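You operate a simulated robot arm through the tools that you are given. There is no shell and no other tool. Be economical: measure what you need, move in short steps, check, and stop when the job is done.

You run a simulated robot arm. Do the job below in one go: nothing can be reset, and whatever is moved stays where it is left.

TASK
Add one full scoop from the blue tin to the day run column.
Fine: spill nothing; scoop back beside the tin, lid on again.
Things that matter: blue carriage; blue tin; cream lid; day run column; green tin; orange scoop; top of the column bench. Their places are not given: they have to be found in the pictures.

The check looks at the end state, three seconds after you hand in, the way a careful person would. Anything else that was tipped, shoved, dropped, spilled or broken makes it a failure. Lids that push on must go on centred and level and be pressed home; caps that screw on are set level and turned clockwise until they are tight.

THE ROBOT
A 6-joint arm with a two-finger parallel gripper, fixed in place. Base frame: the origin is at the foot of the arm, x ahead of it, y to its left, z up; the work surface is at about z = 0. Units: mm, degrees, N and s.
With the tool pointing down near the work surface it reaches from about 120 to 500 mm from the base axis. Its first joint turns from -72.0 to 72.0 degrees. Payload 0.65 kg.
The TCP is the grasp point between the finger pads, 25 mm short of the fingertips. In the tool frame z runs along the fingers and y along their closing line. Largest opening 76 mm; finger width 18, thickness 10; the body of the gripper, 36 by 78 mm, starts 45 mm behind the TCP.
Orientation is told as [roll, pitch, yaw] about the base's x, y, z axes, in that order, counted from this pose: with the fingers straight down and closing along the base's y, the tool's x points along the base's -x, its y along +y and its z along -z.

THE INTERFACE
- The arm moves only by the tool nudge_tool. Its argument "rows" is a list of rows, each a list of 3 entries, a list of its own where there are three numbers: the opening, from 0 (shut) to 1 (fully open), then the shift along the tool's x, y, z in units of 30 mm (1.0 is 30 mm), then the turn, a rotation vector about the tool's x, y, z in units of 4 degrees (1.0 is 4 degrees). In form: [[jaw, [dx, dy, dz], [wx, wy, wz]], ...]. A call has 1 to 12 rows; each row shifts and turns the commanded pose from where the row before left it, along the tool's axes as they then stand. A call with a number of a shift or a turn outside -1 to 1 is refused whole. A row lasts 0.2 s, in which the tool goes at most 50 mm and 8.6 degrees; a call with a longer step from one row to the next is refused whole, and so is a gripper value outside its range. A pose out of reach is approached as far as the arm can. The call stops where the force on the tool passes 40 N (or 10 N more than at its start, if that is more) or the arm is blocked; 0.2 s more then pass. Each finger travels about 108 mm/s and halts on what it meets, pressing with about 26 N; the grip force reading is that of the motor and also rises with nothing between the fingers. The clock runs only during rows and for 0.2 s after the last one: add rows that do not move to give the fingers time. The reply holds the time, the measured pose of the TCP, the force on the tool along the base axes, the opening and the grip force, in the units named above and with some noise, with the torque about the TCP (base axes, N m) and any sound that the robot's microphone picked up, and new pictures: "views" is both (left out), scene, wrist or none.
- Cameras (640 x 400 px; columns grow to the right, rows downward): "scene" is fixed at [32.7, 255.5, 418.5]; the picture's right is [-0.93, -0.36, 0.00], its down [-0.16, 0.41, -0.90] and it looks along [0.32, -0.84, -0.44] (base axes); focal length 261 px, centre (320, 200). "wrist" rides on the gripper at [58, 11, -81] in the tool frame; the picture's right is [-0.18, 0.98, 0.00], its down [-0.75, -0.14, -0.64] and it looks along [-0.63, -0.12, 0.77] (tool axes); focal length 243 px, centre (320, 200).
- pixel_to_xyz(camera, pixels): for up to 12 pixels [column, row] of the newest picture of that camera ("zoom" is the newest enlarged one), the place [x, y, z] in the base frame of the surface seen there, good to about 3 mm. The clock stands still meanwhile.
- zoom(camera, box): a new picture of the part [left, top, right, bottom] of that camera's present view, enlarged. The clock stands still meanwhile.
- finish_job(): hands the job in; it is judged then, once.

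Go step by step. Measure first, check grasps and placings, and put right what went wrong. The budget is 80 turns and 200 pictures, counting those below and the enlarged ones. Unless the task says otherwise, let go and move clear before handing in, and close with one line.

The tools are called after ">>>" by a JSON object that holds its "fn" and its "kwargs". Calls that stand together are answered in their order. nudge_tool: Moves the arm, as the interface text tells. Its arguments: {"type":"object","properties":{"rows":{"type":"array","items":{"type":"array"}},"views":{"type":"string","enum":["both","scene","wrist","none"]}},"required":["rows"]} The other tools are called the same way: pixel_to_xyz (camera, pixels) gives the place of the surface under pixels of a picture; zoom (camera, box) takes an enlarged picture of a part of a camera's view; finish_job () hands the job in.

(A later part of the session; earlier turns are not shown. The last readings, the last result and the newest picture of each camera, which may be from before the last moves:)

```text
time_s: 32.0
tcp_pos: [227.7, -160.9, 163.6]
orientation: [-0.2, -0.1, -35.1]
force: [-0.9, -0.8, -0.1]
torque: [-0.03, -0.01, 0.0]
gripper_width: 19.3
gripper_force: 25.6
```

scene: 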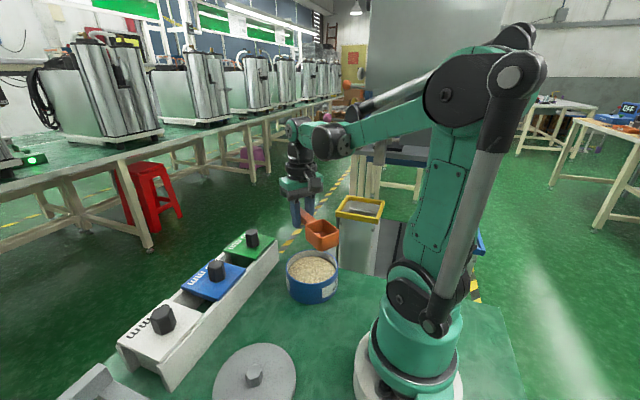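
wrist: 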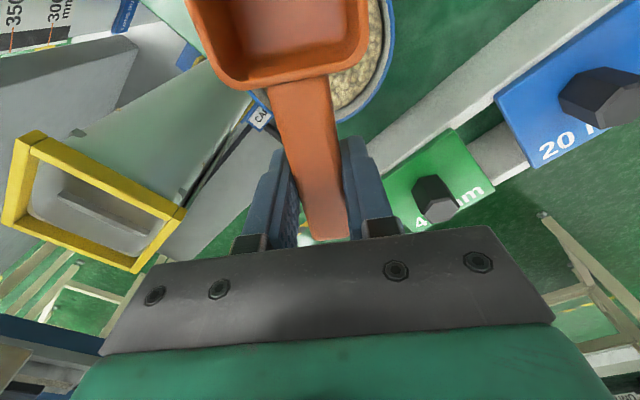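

The scoop is held firmly and level. Next I'll pitch the nose down 60° at this height, above the tin.

>>> {"fn": "nudge_tool", "kwargs": {"rows": [[0, [0, 0, 0], [0, -1, 0]], [0, [0, 0, 0], [0, -1, 0]], [0, [0, 0, 0], [0, -1, 0]], [0, [0, 0, 0], [0, -1, 0]], [0, [0, 0, 0], [0, -1, 0]], [0, [0, 0, 0], [0, -1, 0]], [0, [0, 0, 0], [0, -1, 0]], [0, [0, 0, 0], [0, -1, 0]], [0, [0, 0, 0], [0, -1, 0]], [0, [0, 0, 0], [0, -1, 0]], [0, [0, 0, 0], [0, -1, 0]], [0, [0, 0, 0], [0, -1, 0]]], "views": "none"}}

>>> {"fn": "nudge_tool", "kwargs": {"rows": [[0, [0, 0, 0], [0, -1, 0]], [0, [0, 0, 0], [0, -1, 0]], [0, [0, 0, 0], [0, -1, 0]], [0, [0, 0, 0], [0, 0, 0]]]}}

>>> {"fn": "zoom", "kwargs": {"camera": "scene", "box": [250, 170, 390, 310]}}

```text
time_s: 34.6
tcp_pos: [228.3, -160.0, 164.4]
orientation: [-0.2, -48.3, -35.0]
force: [-0.3, -0.7, 0.0]
torque: [0.01, -0.01, -0.02]
gripper_width: 19.4
gripper_force: 26.2
```

```text
time_s: 35.6
tcp_pos: [232.1, -164.0, 168.2]
orientation: [-0.3, -60.3, -34.8]
force: [0.6, 0.1, -1.4]
torque: [-0.03, -0.02, -0.03]
gripper_width: 19.3
gripper_force: 26.4
```

scene: 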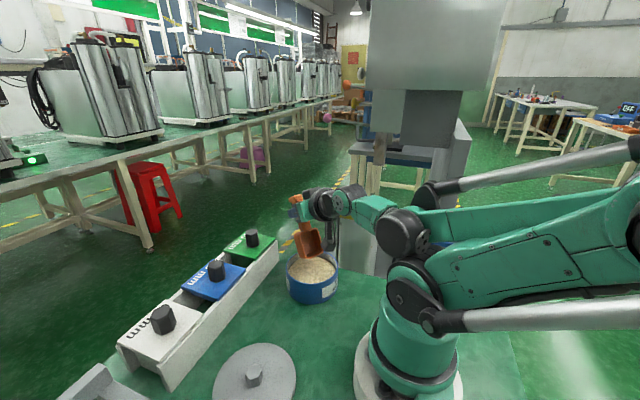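
wrist: 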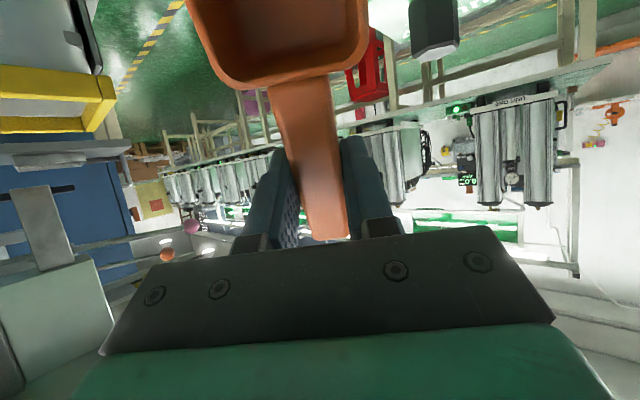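

```text
2.86 times, centred on (320, 240) of scene
```

zoom: 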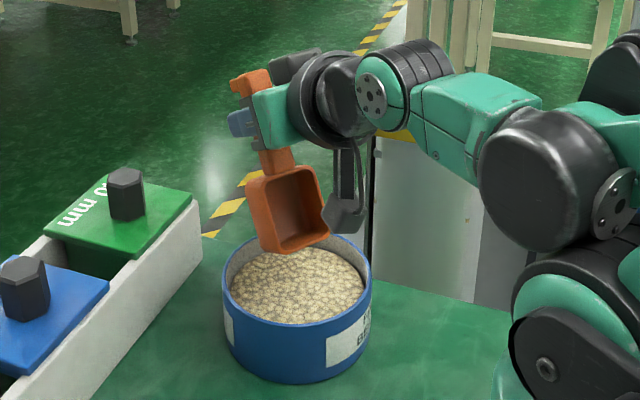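

The nose is down and the bowl sits above the tin. The camera housing at zoom (345,225) hangs low, so I'll measure its bottom and the lip before descending.

>>> {"fn": "pixel_to_xyz", "kwargs": {"camera": "zoom", "pixels": [[345, 232], [330, 222], [360, 225], [328, 235], [275, 252], [262, 245], [252, 175], [312, 168], [343, 160]]}}

```text
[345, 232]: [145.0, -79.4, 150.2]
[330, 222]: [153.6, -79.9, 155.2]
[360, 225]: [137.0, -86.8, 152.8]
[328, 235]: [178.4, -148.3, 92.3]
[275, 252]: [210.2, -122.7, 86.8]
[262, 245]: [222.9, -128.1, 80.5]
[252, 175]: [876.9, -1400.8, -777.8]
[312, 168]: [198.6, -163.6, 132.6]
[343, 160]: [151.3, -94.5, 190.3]
```

The camera bottom is only 18 mm below the TCP, so it clears the rim, and the lip is where I computed (s ≈ −9, z ≈ 88). I'll descend partway first.

>>> {"fn": "nudge_tool", "kwargs": {"rows": [[0, [0.42, 0, 0.245], [0, 0, 0]], [0, [0.42, 0, 0.245], [0, 0, 0]], [0, [0.42, 0, 0.245], [0, 0, 0]], [0, [0, 0, 0], [0, 0, 0]]], "views": "scene"}}

>>> {"fn": "zoom", "kwargs": {"camera": "scene", "box": [270, 190, 370, 310]}}

```text
time_s: 36.8
tcp_pos: [248.9, -176.1, 133.7]
orientation: [-0.3, -60.1, -34.8]
force: [0.3, 1.7, -0.3]
torque: [0.07, -0.01, -0.04]
gripper_width: 19.1
gripper_force: 26.1
out of reach, approached as far as the arm can: row 3
stopped in row 4: the arm was blocked; the commanded pose is now the measured one
```

scene: 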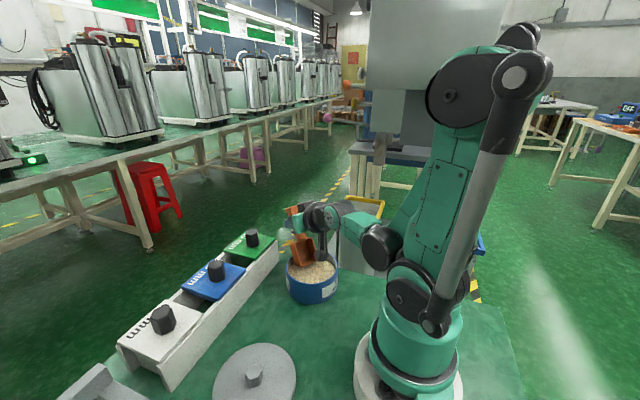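

```text
3.33 times, centred on (320, 250) of scene
```

zoom: 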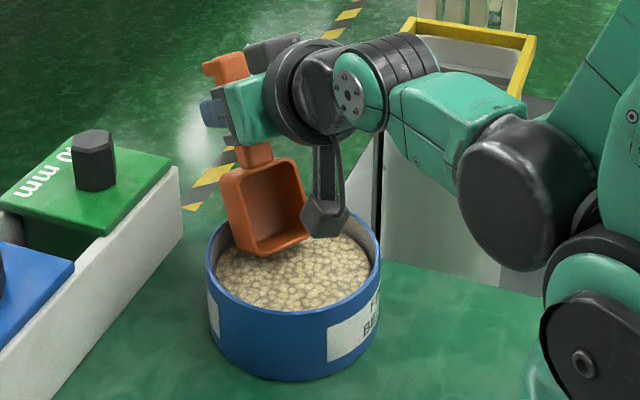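

The arm ran out of reach with its wrist folded toward the base; nothing was touched (force ~0) and the bowl is above the beads. I'll raise, level out, and turn the scoop sideways so the wrist sits further out.

>>> {"fn": "nudge_tool", "kwargs": {"rows": [[0, [-0.72, 0, -0.42], [0, 0, 0]], [0, [-0.72, 0, -0.42], [0, 0, 0]], [0, [0, 0, 0], [0, 1, 0]], [0, [0, 0, 0], [0, 1, 0]], [0, [0, 0, 0], [0, 1, 0]], [0, [0, 0, 0], [0, 1, 0]], [0, [0, 0, 0], [0, 1, 0]], [0, [0, 0, 0], [0, 1, 0]], [0, [0, 0, 0], [0, 1, 0]], [0, [0, 0, 0], [0, 1, 0]], [0, [0, 0, 0], [0, 1, 0]], [0, [0, 0, 0], [0, 1, 0]]], "views": "none"}}

>>> {"fn": "nudge_tool", "kwargs": {"rows": [[0, [0, 0, 0], [0, 1, 0]], [0, [0, 0, 0], [0, 1, 0]], [0, [0, 0, 0], [0, 1, 0]], [0, [0, 0, 0], [0, 1, 0]], [0, [0, 0, 0], [0, 1, 0]], [0, [0, 0, 0], [0, 0, -1]], [0, [0, 0, 0], [0, 0, -1]], [0, [0, 0, 0], [0, 0, -1]], [0, [0, 0, 0], [0, 0, -1]], [0, [0, 0, 0], [0, 0, -1]], [0, [0, 0, 0], [0, 0, -1]], [0, [0, 0, 0], [0, 0, -1]]], "views": "none"}}

>>> {"fn": "nudge_tool", "kwargs": {"rows": [[0, [0, 0, 0], [0, 0, -1]], [0, [0, 0, 0], [0, 0, -1]], [0, [0, 0, 0], [0, 0, -1]], [0, [0, 0, 0], [0, 0, -1]], [0, [0, 0, 0], [0, 0, -1]], [0, [0, 0, 0], [0, 0, -1]], [0, [0, 0, 0], [0, 0, -1]], [0, [0, 0, 0], [0, 0, -1]], [0, [0, 0, 0], [0, 0, -1]], [0, [0, 0, 0], [0, 0, -1]], [0, [0, 0, 0], [0, 0, -1]], [0, [0, 0, 0], [0, 0, -1]]], "views": "none"}}

>>> {"fn": "nudge_tool", "kwargs": {"rows": [[0, [0, 0, 0], [0, 0, -1]], [0, [0, 0, 0], [0, 0, -1]], [0, [0, 0, 0], [0, 0, -1]], [0, [0, 0, 0], [0, 0, -0.5]], [0, [0, 0, 0], [0, 0, 0]]]}}

```text
time_s: 39.4
tcp_pos: [248.1, -174.9, 183.7]
orientation: [0.0, -20.0, -35.0]
force: [0.2, 0.5, 0.1]
torque: [-0.04, -0.03, 0.02]
gripper_width: 19.4
gripper_force: 26.4
```

```text
time_s: 42.0
tcp_pos: [248.7, -175.7, 183.8]
orientation: [-0.3, 0.0, -7.0]
force: [0.9, 0.4, -0.7]
torque: [-0.01, 0.0, -0.01]
gripper_width: 19.2
gripper_force: 25.8
```

```text
time_s: 44.6
tcp_pos: [247.5, -175.3, 183.3]
orientation: [-0.2, 0.2, 41.0]
force: [-0.8, 0.1, -1.0]
torque: [-0.01, -0.02, 0.0]
gripper_width: 19.2
gripper_force: 26.1
```

```text
time_s: 45.8
tcp_pos: [246.9, -176.4, 183.6]
orientation: [-0.2, 0.0, 55.0]
force: [-0.1, 0.4, -0.3]
torque: [-0.03, -0.02, -0.01]
gripper_width: 19.3
gripper_force: 26.0
```

scene: 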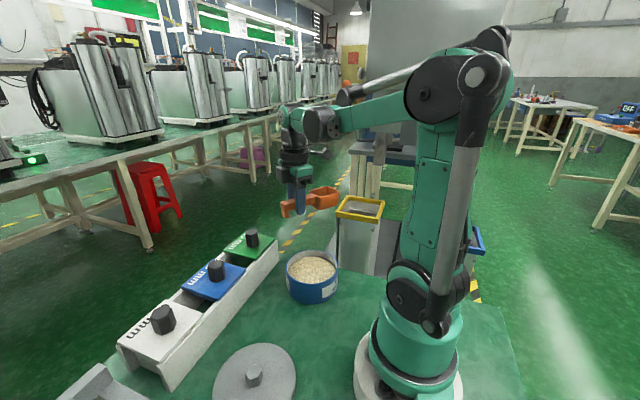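
wrist: 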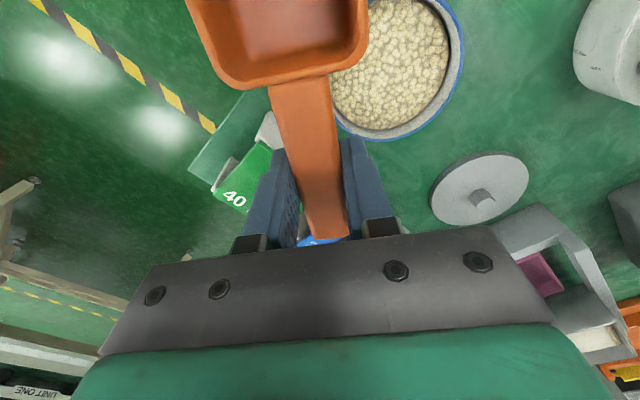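

The turn worked. I'll move above the tin along this new direction and pitch the nose down 60° again.

>>> {"fn": "nudge_tool", "kwargs": {"rows": [[0, [-0.39, 0.65, 0], [0, 0, 0]], [0, [-0.39, 0.65, 0], [0, 0, 0]], [0, [-0.39, 0.643, 0], [0, 0, 0]], [0, [0, 0, 0], [0, -1, 0]], [0, [0, 0, 0], [0, -1, 0]], [0, [0, 0, 0], [0, -1, 0]], [0, [0, 0, 0], [0, -1, 0]], [0, [0, 0, 0], [0, -1, 0]], [0, [0, 0, 0], [0, -1, 0]], [0, [0, 0, 0], [0, -1, 0]], [0, [0, 0, 0], [0, 0, 0]]], "views": "none"}}

>>> {"fn": "nudge_tool", "kwargs": {"rows": [[0, [0, 0, 0], [0, -1, 0]], [0, [0, 0, 0], [0, -1, 0]], [0, [0, 0, 0], [0, -1, 0]], [0, [0, 0, 0], [0, -1, 0]], [0, [0, 0, 0], [0, -1, 0]], [0, [0, 0, 0], [0, -1, 0]], [0, [0, 0, 0], [0, -1, 0]], [0, [0, 0, 0], [0, -1, 0]], [0, [0, 0, 0], [0, 0, 0]]]}}

>>> {"fn": "zoom", "kwargs": {"camera": "scene", "box": [250, 170, 390, 310]}}

```text
time_s: 48.2
tcp_pos: [220.3, -111.6, 183.3]
orientation: [-0.1, -27.9, 55.0]
force: [0.0, 1.4, -0.8]
torque: [0.01, 0.0, 0.0]
gripper_width: 19.0
gripper_force: 26.1
```

```text
time_s: 50.2
tcp_pos: [221.2, -112.6, 184.3]
orientation: [-0.2, -59.9, 55.1]
force: [-0.1, -0.3, 0.9]
torque: [0.01, 0.02, 0.04]
gripper_width: 19.4
gripper_force: 26.7
```

scene: 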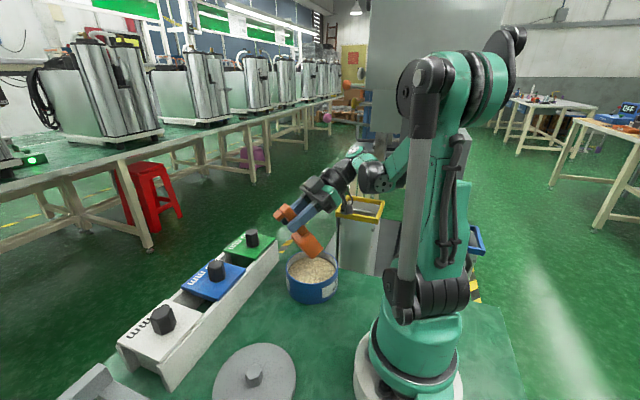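
wrist: 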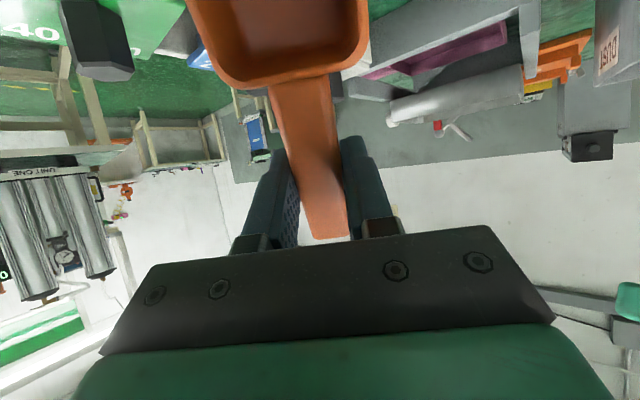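

```text
2.86 times, centred on (320, 240) of scene
```

zoom: 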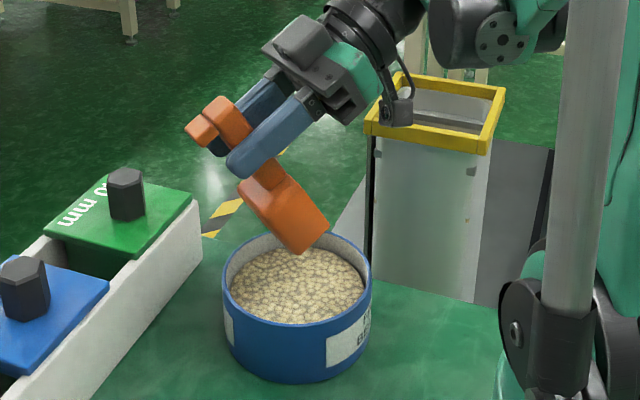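

The pose is reached and the TCP is at s ≈ 36 on the tin axis. I'll descend above the bead surface and check that there's no reach problem.

>>> {"fn": "nudge_tool", "kwargs": {"rows": [[0, [0.45, 0, 0.26], [0, 0, 0]], [0, [0.45, 0, 0.26], [0, 0, 0]], [0, [0.3, 0, 0.173], [0, 0, 0]], [0, [0, 0, 0], [0, 0, 0]]], "views": "scene"}}

>>> {"fn": "zoom", "kwargs": {"camera": "scene", "box": [250, 190, 390, 310]}}

```text
time_s: 51.2
tcp_pos: [219.6, -113.3, 141.2]
orientation: [-0.1, -59.9, 55.1]
force: [-0.2, -0.2, 0.0]
torque: [0.01, 0.0, -0.03]
gripper_width: 19.1
gripper_force: 25.8
```

scene: 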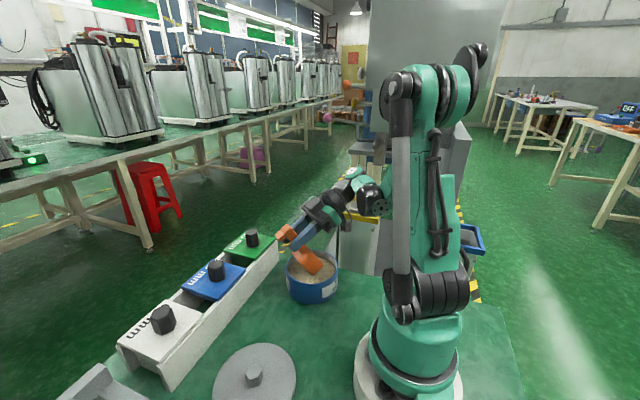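

```text
3.33 times, centred on (320, 250) of scene
```

zoom: 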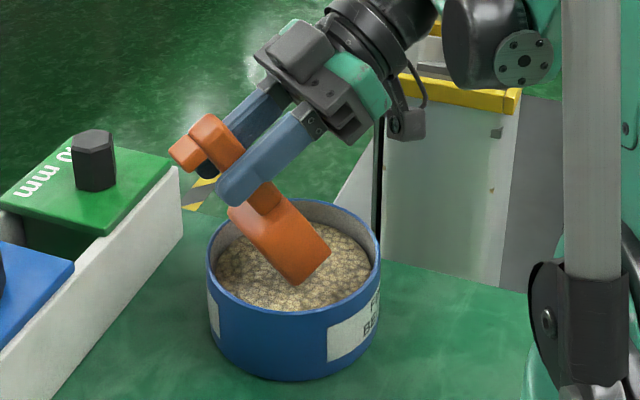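

The reach is fine. I'll plunge slowly to TCP z ≈ 107 and check the force.

>>> {"fn": "nudge_tool", "kwargs": {"rows": [[0, [0.16, 0, 0.095], [0, 0, 0]], [0, [0.16, 0, 0.095], [0, 0, 0]], [0, [0.16, 0, 0.095], [0, 0, 0]], [0, [0.16, 0, 0.095], [0, 0, 0]], [0, [0.16, 0, 0.095], [0, 0, 0]], [0, [0.16, 0, 0.095], [0, 0, 0]], [0, [0, 0, 0], [0, 0, 0]]], "views": "scene"}}

>>> {"fn": "zoom", "kwargs": {"camera": "scene", "box": [250, 190, 390, 310]}}

```text
time_s: 52.8
tcp_pos: [220.4, -113.0, 108.5]
orientation: [-0.1, -59.9, 55.1]
force: [0.3, 0.1, -0.3]
torque: [-0.01, -0.02, 0.0]
gripper_width: 19.2
gripper_force: 26.5
```

scene: 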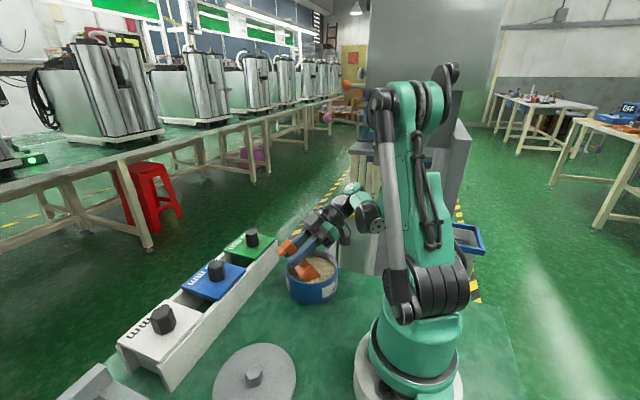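

```text
3.33 times, centred on (320, 250) of scene
```

zoom: 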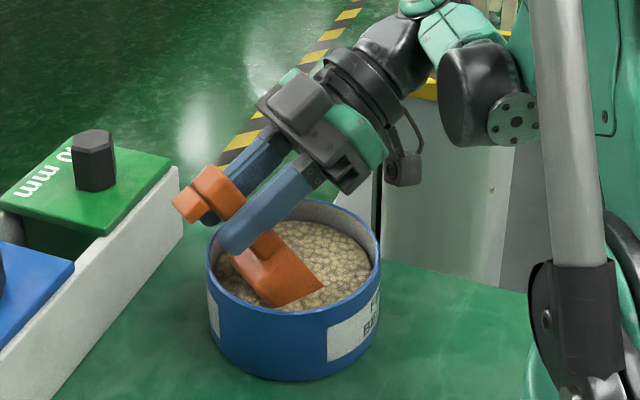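

The plunge went in cleanly with negligible force. I'll sweep the nose across the beads while levelling the bowl, keeping the lip 2–4 mm inside the far wall and the fingertips above the rim.

>>> {"fn": "nudge_tool", "kwargs": {"rows": [[0, [0.143, 0, -0.014], [0, 1, 0]], [0, [0.12, 0, 0], [0, 1, 0]], [0, [0.094, 0, -0.012], [0, 1, 0]], [0, [0.072, 0, 0.02], [0, 1, 0]], [0, [-0.073, 0, 0.164], [0, 1, 0]], [0, [-0.038, 0, 0.162], [0, 1, 0]], [0, [-0.045, 0, 0.136], [0, 1, 0]], [0, [-0.09, 0, 0.076], [0, 1, 0]], [0, [0, 0, 0], [0, 0, 0]]]}}

>>> {"fn": "zoom", "kwargs": {"camera": "scene", "box": [250, 190, 390, 310]}}

```text
time_s: 54.8
tcp_pos: [225.7, -106.1, 88.1]
orientation: [-0.1, -27.8, 55.0]
force: [0.4, -1.0, -0.2]
torque: [0.0, -0.01, 0.0]
gripper_width: 19.3
gripper_force: 26.8
```

scene: 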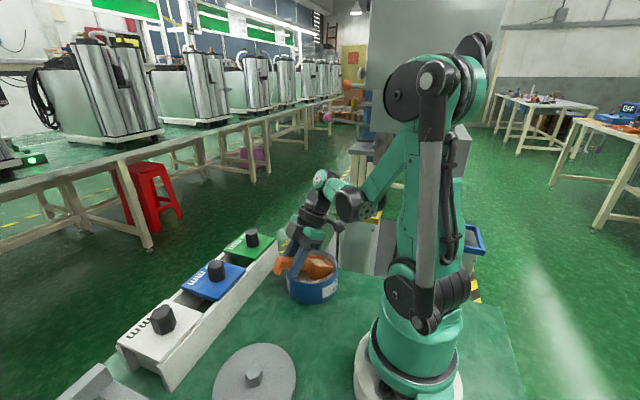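
wrist: 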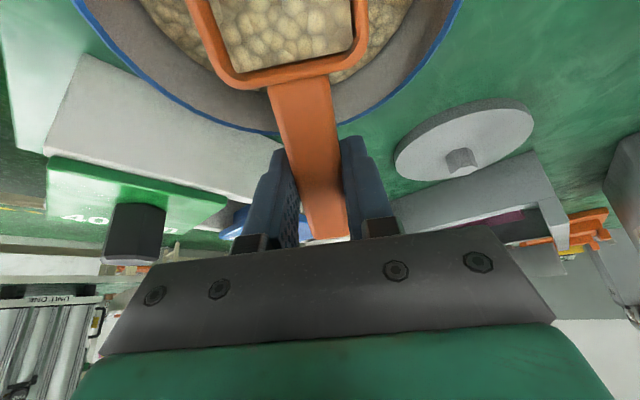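

```text
3.33 times, centred on (320, 250) of scene
```

zoom: 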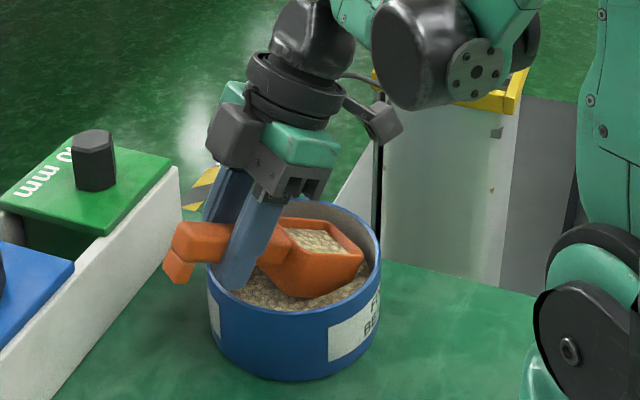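

The bowl is full of beads. I'll level it fully and lift gently straight up over the tin.

>>> {"fn": "nudge_tool", "kwargs": {"rows": [[0, [-0.105, 0, -0.02], [0, 1, 0]], [0, [-0.102, 0, -0.064], [0, 1, 0]], [0, [-0.108, 0, -0.103], [0, 1, 0]], [0, [-0.078, 0, -0.15], [0, 1, 0]], [0, [-0.074, 0, -0.189], [0, 1, 0]], [0, [-0.028, 0, -0.198], [0, 1, 0]], [0, [-0.014, 0, -0.2], [0, 1, 0]], [0, [0, 0, -0.2], [0, 0, 0]], [0, [0, 0, -0.2], [0, 0, 0]], [0, [0, 0, 0], [0, 0, 0]]]}}

>>> {"fn": "zoom", "kwargs": {"camera": "scene", "box": [250, 190, 390, 310]}}

>>> {"fn": "zoom", "kwargs": {"camera": "wrist", "box": [140, 0, 440, 187]}}

```text
time_s: 57.0
tcp_pos: [229.7, -97.8, 134.4]
orientation: [-0.1, 0.2, 54.9]
force: [-0.1, -0.6, 0.0]
torque: [0.01, 0.0, -0.01]
gripper_width: 19.3
gripper_force: 26.2
```

scene: 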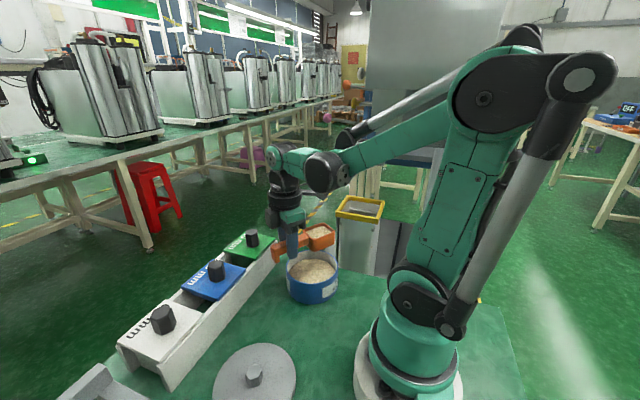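
wrist: 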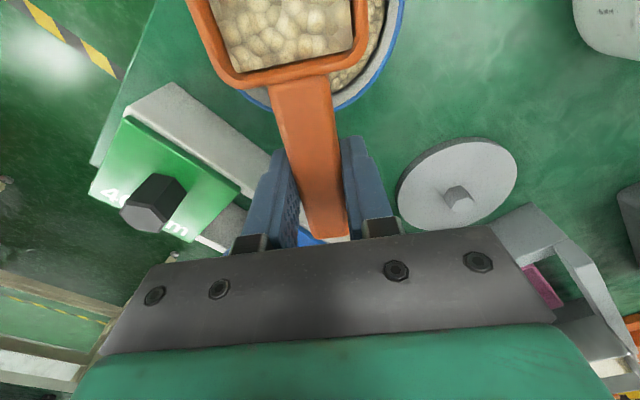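

```text
3.33 times, centred on (320, 250) of scene
```

zoom: 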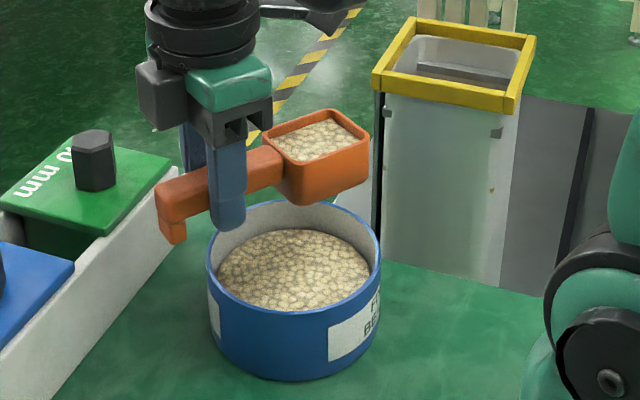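

```text
2.13 times, centred on (290, 94) of wrist
```

zoom: 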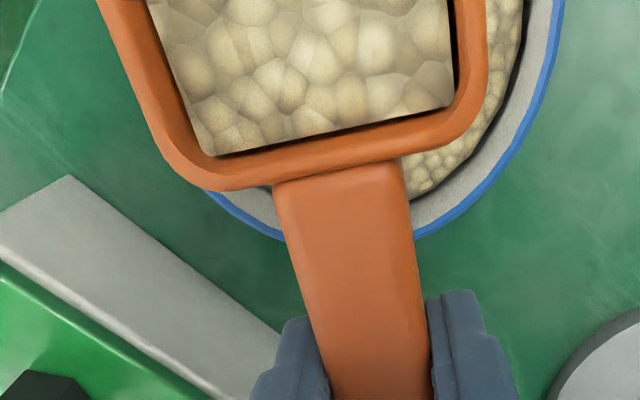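

The scoop is full, level, and nothing shows outside the tin. I'll lift it gently and begin turning it toward the column, keeping it level.

>>> {"fn": "nudge_tool", "kwargs": {"rows": [[0, [0, 0, -0.2], [0, 0, 0]], [0, [0, 0, -0.4], [0, 0, 0]], [0, [0, 0, -0.5], [0, 0, 0]], [0, [0, 0, -0.5], [0, 0, 0]], [0, [0, 0, -0.4], [0, 0, 0]], [0, [0, 0, -0.2], [0, 0, 0]], [0, [0, 0, 0], [0, 0, 0.4]], [0, [0, 0, 0], [0, 0, 0.8]], [0, [0, 0, 0], [0, 0, 1]], [0, [0, 0, 0], [0, 0, 1]], [0, [0, 0, 0], [0, 0, 1]], [0, [0, 0, 0], [0, 0, 1]]], "views": "none"}}

>>> {"fn": "nudge_tool", "kwargs": {"rows": [[0, [0, 0, 0], [0, 0, 1]], [0, [0, 0, 0], [0, 0, 1]], [0, [0, 0, 0], [0, 0, 1]], [0, [0, 0, 0], [0, 0, 1]], [0, [0, 0, 0], [0, 0, 1]], [0, [0, 0, 0], [0, 0, 1]], [0, [0, 0, 0], [0, 0, 1]], [0, [0, 0, 0], [0, 0, 1]], [0, [0, 0, 0], [0, 0, 1]], [0, [0, 0, 0], [0, 0, 1]], [0, [0, 0, 0], [0, 0, 1]], [0, [0, 0, 0], [0, 0, 1]]], "views": "none"}}

>>> {"fn": "nudge_tool", "kwargs": {"rows": [[0, [0, 0, 0], [0, 0, 1]], [0, [0, 0, 0], [0, 0, 1]], [0, [0, 0, 0], [0, 0, 1]], [0, [0, 0, 0], [0, 0, 1]], [0, [0, 0, 0], [0, 0, 1]], [0, [0, 0, 0], [0, 0, 1]], [0, [0, 0, 0], [0, 0, 1]], [0, [0, 0, 0], [0, 0, 1]], [0, [0, 0, 0], [0, 0, 1]], [0, [0, 0, 0], [0, 0, 1]], [0, [0, 0, 0], [0, 0, 0.8]], [0, [0, 0, 0], [0, 0, 0.5]]]}}

```text
time_s: 59.6
tcp_pos: [229.8, -98.2, 199.4]
orientation: [-0.2, 0.1, 34.0]
force: [-0.4, -0.7, -0.8]
torque: [0.02, 0.02, -0.01]
gripper_width: 19.1
gripper_force: 26.0
```

```text
time_s: 62.2
tcp_pos: [230.7, -98.9, 198.3]
orientation: [-0.2, -0.1, -14.0]
force: [-0.1, -0.1, -0.7]
torque: [0.0, 0.02, 0.04]
gripper_width: 18.9
gripper_force: 26.1
```

```text
time_s: 64.8
tcp_pos: [230.9, -98.0, 199.6]
orientation: [0.0, -0.3, -59.1]
force: [-0.1, 0.5, -0.5]
torque: [0.0, -0.01, 0.02]
gripper_width: 19.3
gripper_force: 25.7
```

scene: 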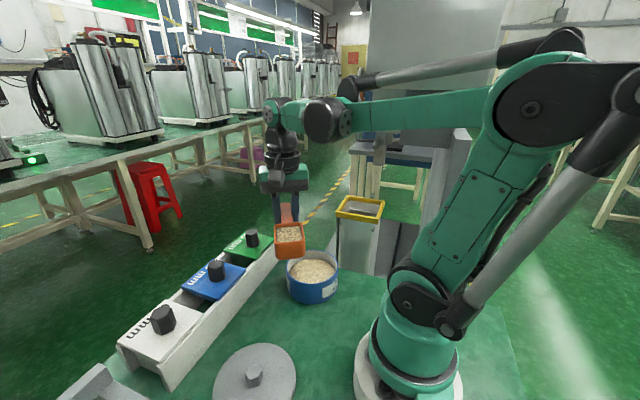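
wrist: 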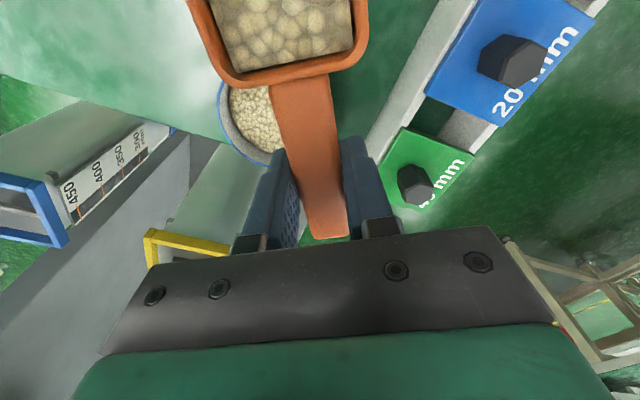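

The load stayed level and intact. I'll finish the yaw and carry it in a straight line to above the yellow-rimmed column at z ≈ 200.

>>> {"fn": "nudge_tool", "kwargs": {"rows": [[0, [0, 0, 0], [0, 0, 1]], [0, [0, 0, 0], [0, 0, 0.97]], [0, [-0.279, -0.181, 0], [0, 0, 0]], [0, [-0.558, -0.3625, 0], [0, 0, 0]], [0, [-0.558, -0.3625, 0], [0, 0, 0]], [0, [-0.558, -0.3625, 0], [0, 0, 0]], [0, [-0.558, -0.3625, 0], [0, 0, 0]], [0, [-0.558, -0.3625, 0], [0, 0, 0]], [0, [-0.558, -0.3625, 0], [0, 0, 0]], [0, [-0.279, -0.181, 0], [0, 0, 0]]]}}

>>> {"fn": "zoom", "kwargs": {"camera": "wrist", "box": [0, 0, 300, 250]}}

```text
time_s: 67.0
tcp_pos: [207.1, -235.6, 199.2]
orientation: [0.0, -0.2, -67.1]
force: [-0.2, -0.5, 0.2]
torque: [-0.03, -0.01, -0.02]
gripper_width: 19.0
gripper_force: 26.5
```

scene: 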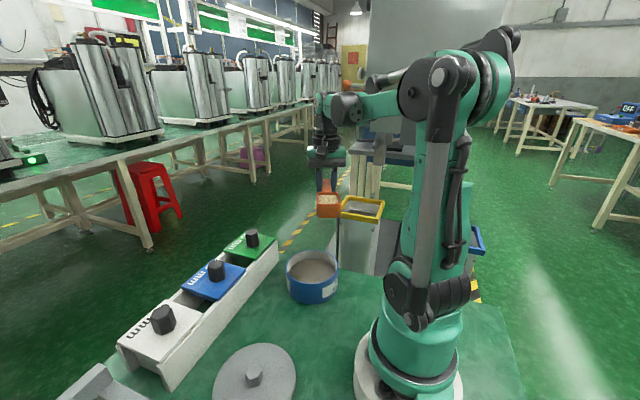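
wrist: 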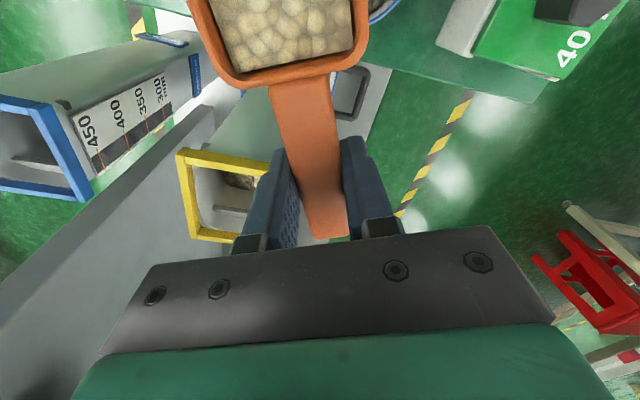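

```text
1.60 times, centred on (150, 125) of wrist
```

zoom: 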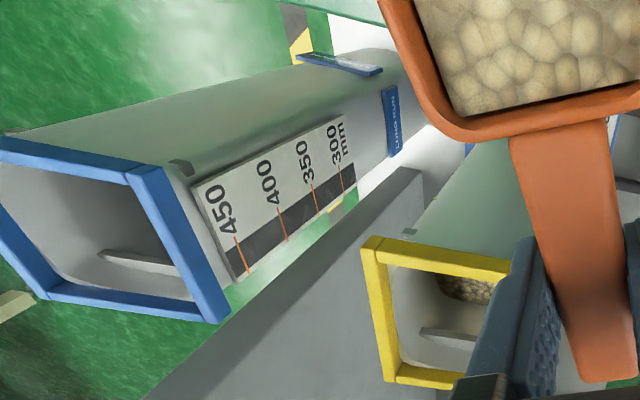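

The load is intact and the yellow column lies ahead. I'll continue the straight carry to place the bowl over its mouth.

>>> {"fn": "nudge_tool", "kwargs": {"rows": [[0, [-0.279, -0.181, 0], [0, 0, 0]], [0, [-0.558, -0.3625, 0], [0, 0, 0]], [0, [-0.558, -0.3625, 0], [0, 0, 0]], [0, [-0.558, -0.3625, 0], [0, 0, 0]], [0, [-0.558, -0.3625, 0], [0, 0, 0]], [0, [-0.558, -0.3625, 0], [0, 0, 0]], [0, [-0.558, -0.3625, 0], [0, 0, 0]], [0, [-0.558, -0.3625, 0], [0, 0, 0]], [0, [-0.558, -0.3625, 0], [0, 0, 0]], [0, [-0.279, -0.181, 0], [0, 0, 0]], [0, [0, 0, 0], [0, 0, 0]]]}}

>>> {"fn": "zoom", "kwargs": {"camera": "scene", "box": [270, 140, 430, 260]}}

>>> {"fn": "zoom", "kwargs": {"camera": "wrist", "box": [140, 0, 440, 250]}}

```text
time_s: 69.4
tcp_pos: [174.7, -413.1, 200.2]
orientation: [0.0, -0.2, -67.0]
force: [0.6, -0.5, -1.1]
torque: [0.02, 0.0, 0.01]
gripper_width: 19.4
gripper_force: 26.2
```

scene: 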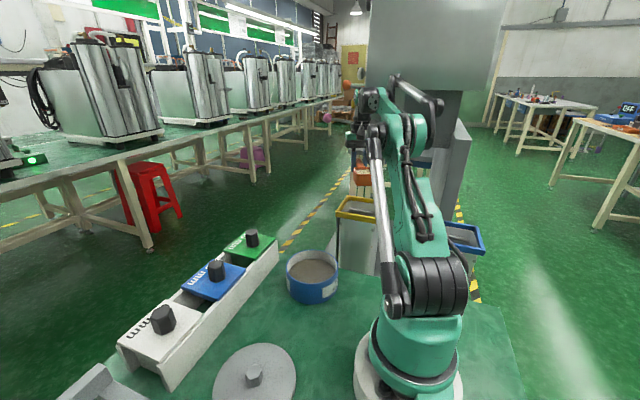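
wrist: 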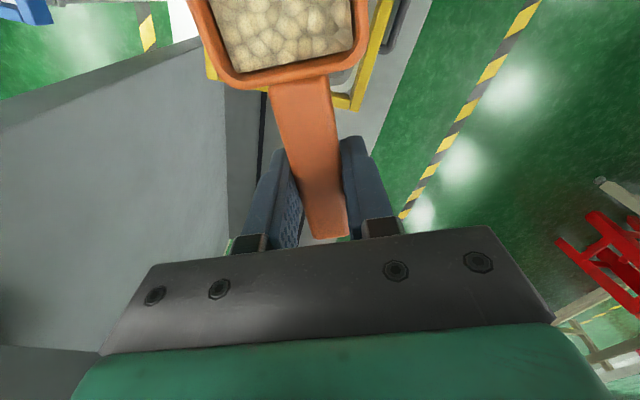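

```text
3.33 times, centred on (350, 200) of scene
```

zoom: 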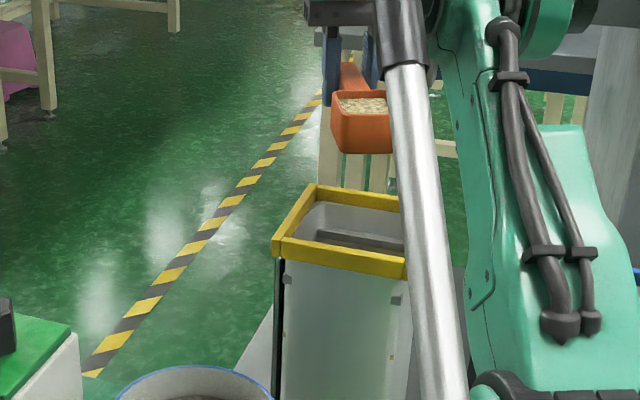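

```text
1.60 times, centred on (290, 125) of wrist
```

zoom: 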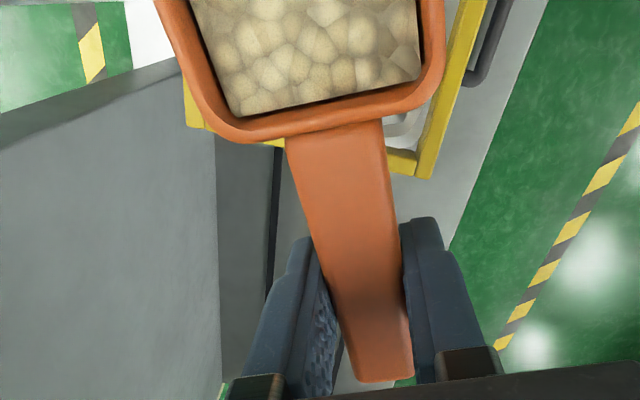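

The bowl is over the mouth. A grey machine body is close by on the left of the wrist view, so I'll measure it along with the bowl and rim before tipping.

>>> {"fn": "pixel_to_xyz", "kwargs": {"camera": "wrist", "pixels": [[150, 150], [222, 80], [225, 180], [60, 120], [340, 100], [385, 20], [215, 70], [350, 20], [255, 110]]}}

>>> {"fn": "pixel_to_xyz", "kwargs": {"camera": "scene", "pixels": [[420, 40], [445, 130], [420, 100], [460, 160], [340, 213], [347, 200], [374, 209], [354, 185]]}}

```text
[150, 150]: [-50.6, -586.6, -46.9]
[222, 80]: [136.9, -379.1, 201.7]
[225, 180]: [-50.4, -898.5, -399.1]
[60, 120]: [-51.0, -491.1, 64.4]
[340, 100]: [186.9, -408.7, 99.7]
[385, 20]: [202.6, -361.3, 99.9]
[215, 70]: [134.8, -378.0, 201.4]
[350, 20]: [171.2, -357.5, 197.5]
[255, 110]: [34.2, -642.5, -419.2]
```

```text
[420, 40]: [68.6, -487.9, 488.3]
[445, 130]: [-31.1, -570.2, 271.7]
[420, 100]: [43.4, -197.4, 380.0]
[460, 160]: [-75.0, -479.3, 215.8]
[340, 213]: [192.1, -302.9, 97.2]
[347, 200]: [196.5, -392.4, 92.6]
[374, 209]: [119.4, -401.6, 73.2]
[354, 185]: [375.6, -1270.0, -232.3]
```

The machine body is well clear, and the bowl is centred above the mouth. I'll lower 24 mm and start tipping to 16°, which should not yet spill, then check.

>>> {"fn": "nudge_tool", "kwargs": {"rows": [[0, [0, 0, 0.3], [0, 0, 0]], [0, [0, 0, 0.5], [0, 0, 0]], [0, [-0.133, 0, 0], [0, -1, 0]], [0, [-0.131, 0, 0.043], [0, -1, 0]], [0, [-0.061, 0, 0.042], [0, -1, 0]], [0, [-0.051, 0, 0.079], [0, -1, 0]], [0, [0, 0, 0], [0, 0, 0]]]}}

>>> {"fn": "zoom", "kwargs": {"camera": "scene", "box": [310, 150, 430, 240]}}

```text
time_s: 71.0
tcp_pos: [179.1, -423.6, 172.6]
orientation: [0.0, -16.2, -66.9]
force: [-0.1, -0.5, -0.8]
torque: [0.02, 0.0, -0.01]
gripper_width: 19.1
gripper_force: 26.1
```

scene: 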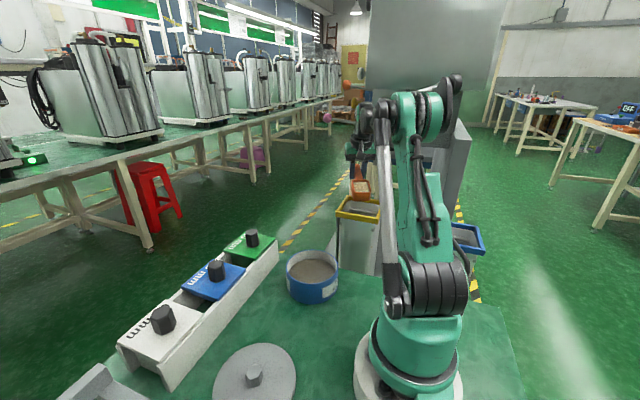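
wrist: 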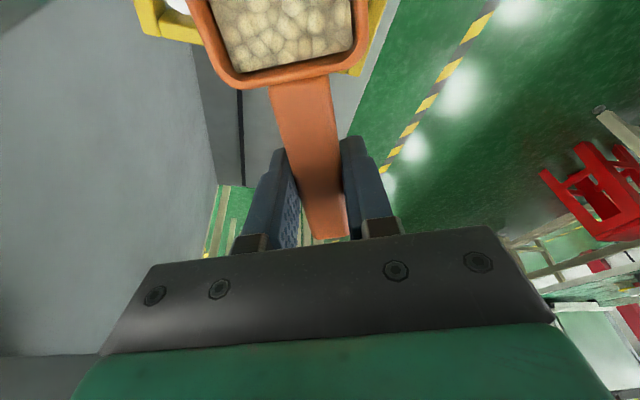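

```text
4.44 times, centred on (370, 195) of scene
```

zoom: 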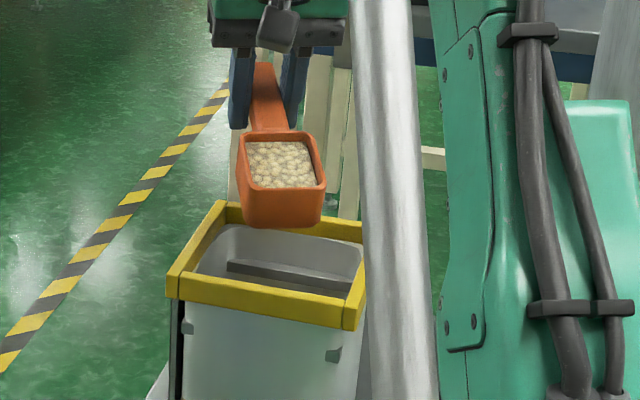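

Nothing has spilled yet at 16°. I'll verify the bowl's lip against the rim before pouring.

>>> {"fn": "pixel_to_xyz", "kwargs": {"camera": "zoom", "pixels": [[248, 190], [322, 185], [283, 222], [280, 165], [170, 290], [352, 318], [220, 208], [345, 262], [290, 262], [235, 268]]}}

```text
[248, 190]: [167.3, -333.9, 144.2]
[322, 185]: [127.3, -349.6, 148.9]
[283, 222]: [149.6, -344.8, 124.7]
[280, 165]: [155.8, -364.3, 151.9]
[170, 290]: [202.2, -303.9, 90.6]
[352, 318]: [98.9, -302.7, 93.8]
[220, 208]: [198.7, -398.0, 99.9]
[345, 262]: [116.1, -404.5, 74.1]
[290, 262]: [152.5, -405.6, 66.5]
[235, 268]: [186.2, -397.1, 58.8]
```

The lip is centred at (147,−342) in a mouth spanning x 107–189, y −397 to −315. I'll pour by tipping on to 60° with the lip kept inside the mouth.

>>> {"fn": "nudge_tool", "kwargs": {"rows": [[0, [0.018, 0, 0.064], [0, -1, 0]], [0, [0.023, 0, 0.063], [0, -1, 0]], [0, [0.058, 0, 0.047], [0, -1, 0]], [0, [0.09, 0, 0.028], [0, -1, 0]], [0, [0.074, 0, -0.007], [0, -1, 0]], [0, [0.1, 0, -0.032], [0, -1, 0]], [0, [0.102, 0, -0.086], [0, -1, 0]], [0, [0.073, 0, -0.117], [0, -1, 0]], [0, [0.087, 0, -0.146], [0, -1, 0]], [0, [0.076, 0, -0.152], [0, -1, 0]], [0, [0.103, 0, -0.212], [0, -1, 0]], [0, [0, 0, 0], [0, 0, 0]]]}}

>>> {"fn": "zoom", "kwargs": {"camera": "scene", "box": [310, 150, 430, 240]}}

```text
time_s: 73.6
tcp_pos: [165.8, -392.7, 165.4]
orientation: [-0.1, -60.2, -66.9]
force: [-0.5, -0.4, -0.2]
torque: [0.03, -0.01, 0.01]
gripper_width: 19.1
gripper_force: 25.9
```

scene: 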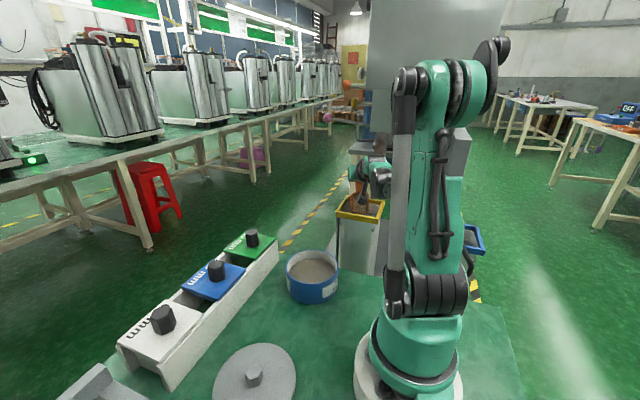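
wrist: 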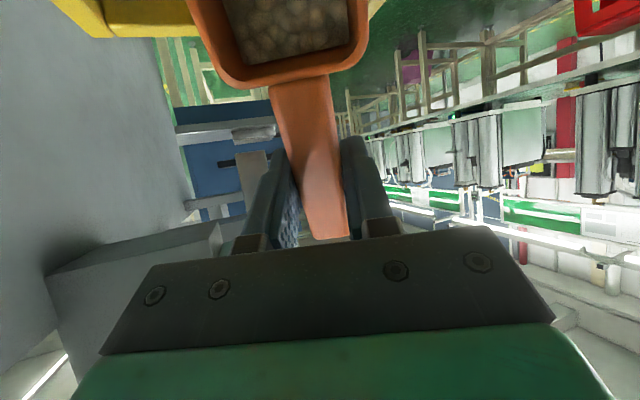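

```text
4.44 times, centred on (370, 195) of scene
```

zoom: 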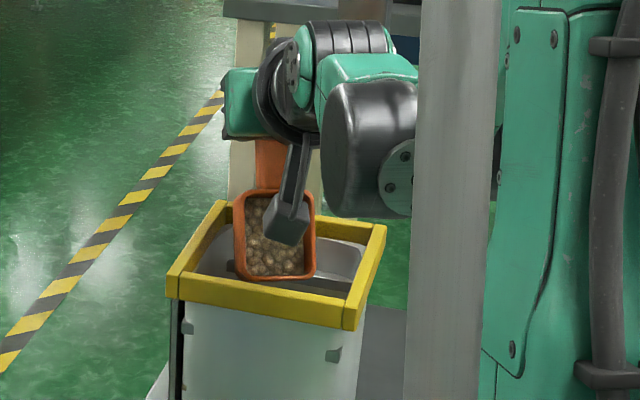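

Part of the load has slid out and the rest is still in the bowl, with the lip inside the mouth. I'll continue to about 96° and hold.

>>> {"fn": "nudge_tool", "kwargs": {"rows": [[0, [0.088, 0, -0.219], [0, -1, 0]], [0, [0.072, 0, -0.224], [0, -1, 0]], [0, [0.069, 0, -0.26], [0, -1, 0]], [0, [0.051, 0, -0.264], [0, -1, 0]], [0, [0.032, 0, -0.267], [0, -1, 0]], [0, [0.008, 0, -0.236], [0, -1, 0]], [0, [-0.012, 0, -0.202], [0, -1, 0]], [0, [-0.028, 0, -0.168], [0, -1, 0]], [0, [-0.038, 0, -0.132], [0, -1, 0]], [0, [0, 0, 0], [0, 0, 0]], [0, [0, 0, 0], [0, 0, 0]], [0, [0, 0, 0], [0, 0, 0]]]}}

>>> {"fn": "zoom", "kwargs": {"camera": "scene", "box": [310, 150, 430, 240]}}

```text
time_s: 76.2
tcp_pos: [148.4, -351.2, 213.6]
orientation: [-179.6, -83.7, 112.5]
force: [0.2, 0.5, 0.0]
torque: [-0.01, 0.02, -0.02]
gripper_width: 19.0
gripper_force: 26.3
out of reach, approached as far as the arm can: row 6, 7, 8, 9
```

scene: 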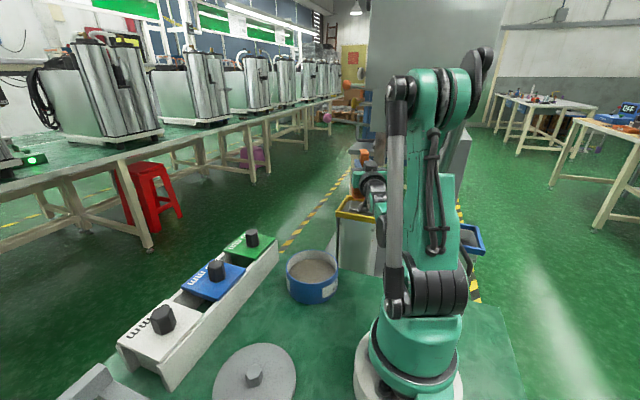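
wrist: 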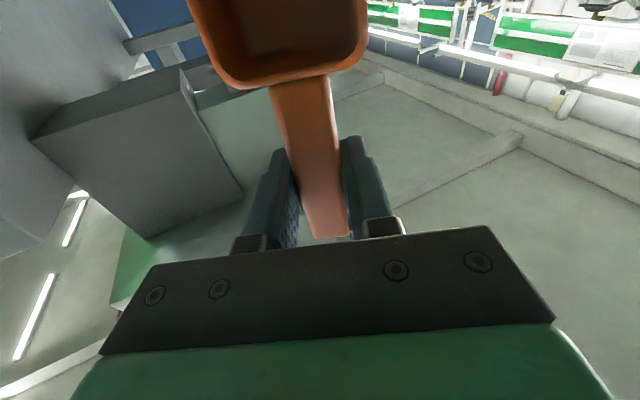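

```text
4.44 times, centred on (370, 195) of scene
```

zoom: 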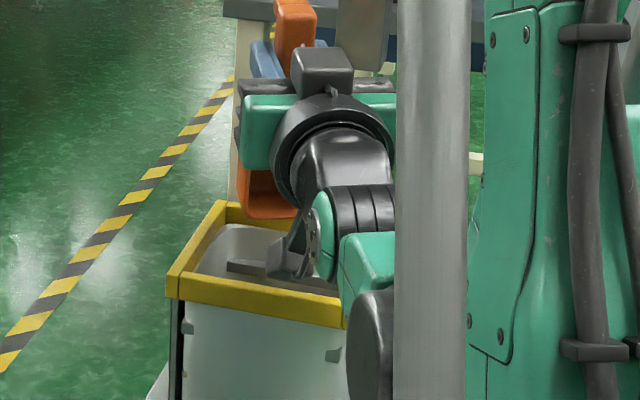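

The arm lifted a bit (TCP z 214) but reached 96° with no contact. I'll check that the bowl is empty and that nothing landed on the rim.

>>> {"fn": "zoom", "kwargs": {"camera": "wrist", "box": [170, 0, 390, 120]}}

```text
2.91 times, centred on (280, 60) of wrist
```

zoom: 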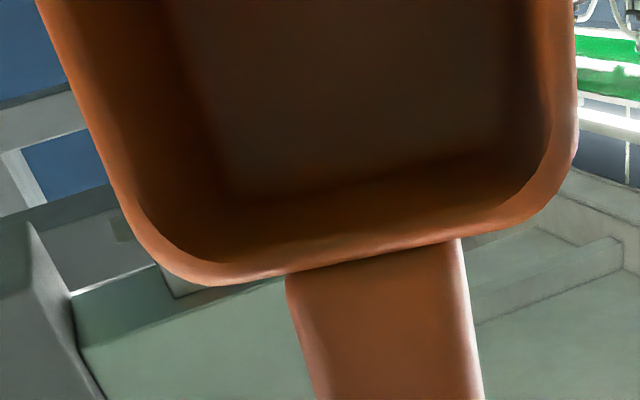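

The bowl is empty. I'll raise straight up and then level the scoop again.

>>> {"fn": "nudge_tool", "kwargs": {"rows": [[0, [-0.7, 0, 0], [0, 0, 0]], [0, [-0.8, 0, 0], [0, 0, 0]], [0, [-0.6, 0, 0], [0, 1, 0]], [0, [0, 0, 0], [0, 1, 0]], [0, [0, 0, 0], [0, 1, 0]], [0, [0, 0, 0], [0, 1, 0]], [0, [0, 0, 0], [0, 1, 0]], [0, [0, 0, 0], [0, 1, 0]], [0, [0, 0, 0], [0, 1, 0]], [0, [0, 0, 0], [0, 1, 0]], [0, [0, 0, 0], [0, 1, 0]], [0, [0, 0, 0], [0, 1, 0]]], "views": "none"}}

>>> {"fn": "nudge_tool", "kwargs": {"rows": [[0, [0, 0, 0], [0, 1, 0]], [0, [0, 0, 0], [0, 1, 0]], [0, [0, 0, 0], [0, 1, 0]], [0, [0, 0, 0], [0, 1, 0]], [0, [0, 0, 0], [0, 1, 0]], [0, [0, 0, 0], [0, 1, 0]], [0, [0, 0, 0], [0, 1, 0]], [0, [0, 0, 0], [0, 1, 0]], [0, [0, 0, 0], [0, 1, 0]], [0, [0, 0, 0], [0, 1, 0]], [0, [0, 0, 0], [0, 1, 0]], [0, [0, 0, 0], [0, 1, 0]]], "views": "none"}}

>>> {"fn": "nudge_tool", "kwargs": {"rows": [[0, [0, 0, 0], [0, 1, 0]], [0, [0, 0, 0], [0, 1, 0]], [0, [0, 0, 0], [0, 0, 0]]]}}

```text
time_s: 78.8
tcp_pos: [146.2, -345.0, 277.2]
orientation: [-0.1, -56.2, -67.0]
force: [0.6, 0.0, -0.3]
torque: [0.03, -0.02, -0.01]
gripper_width: 19.0
gripper_force: 25.7
```

```text
time_s: 81.4
tcp_pos: [147.3, -344.7, 276.6]
orientation: [0.1, -8.1, -66.9]
force: [-0.2, -0.1, -0.5]
torque: [-0.02, 0.02, 0.0]
gripper_width: 19.4
gripper_force: 25.3
```

```text
time_s: 82.2
tcp_pos: [146.0, -345.2, 275.5]
orientation: [0.0, -0.1, -66.9]
force: [-0.5, -0.3, -0.6]
torque: [0.0, 0.0, 0.03]
gripper_width: 18.9
gripper_force: 26.3
```

scene: 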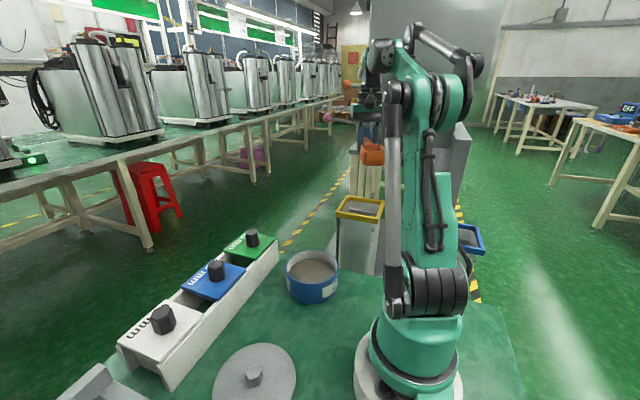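
wrist: 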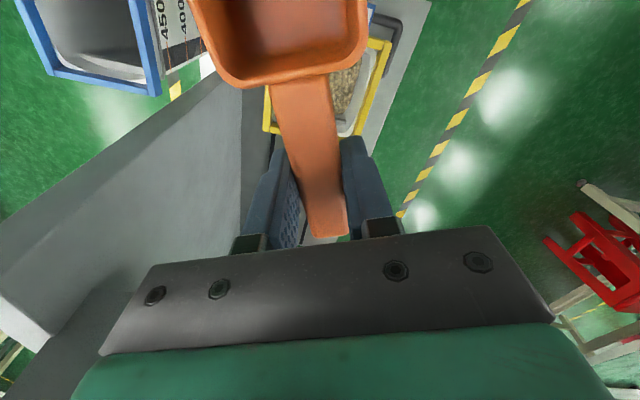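

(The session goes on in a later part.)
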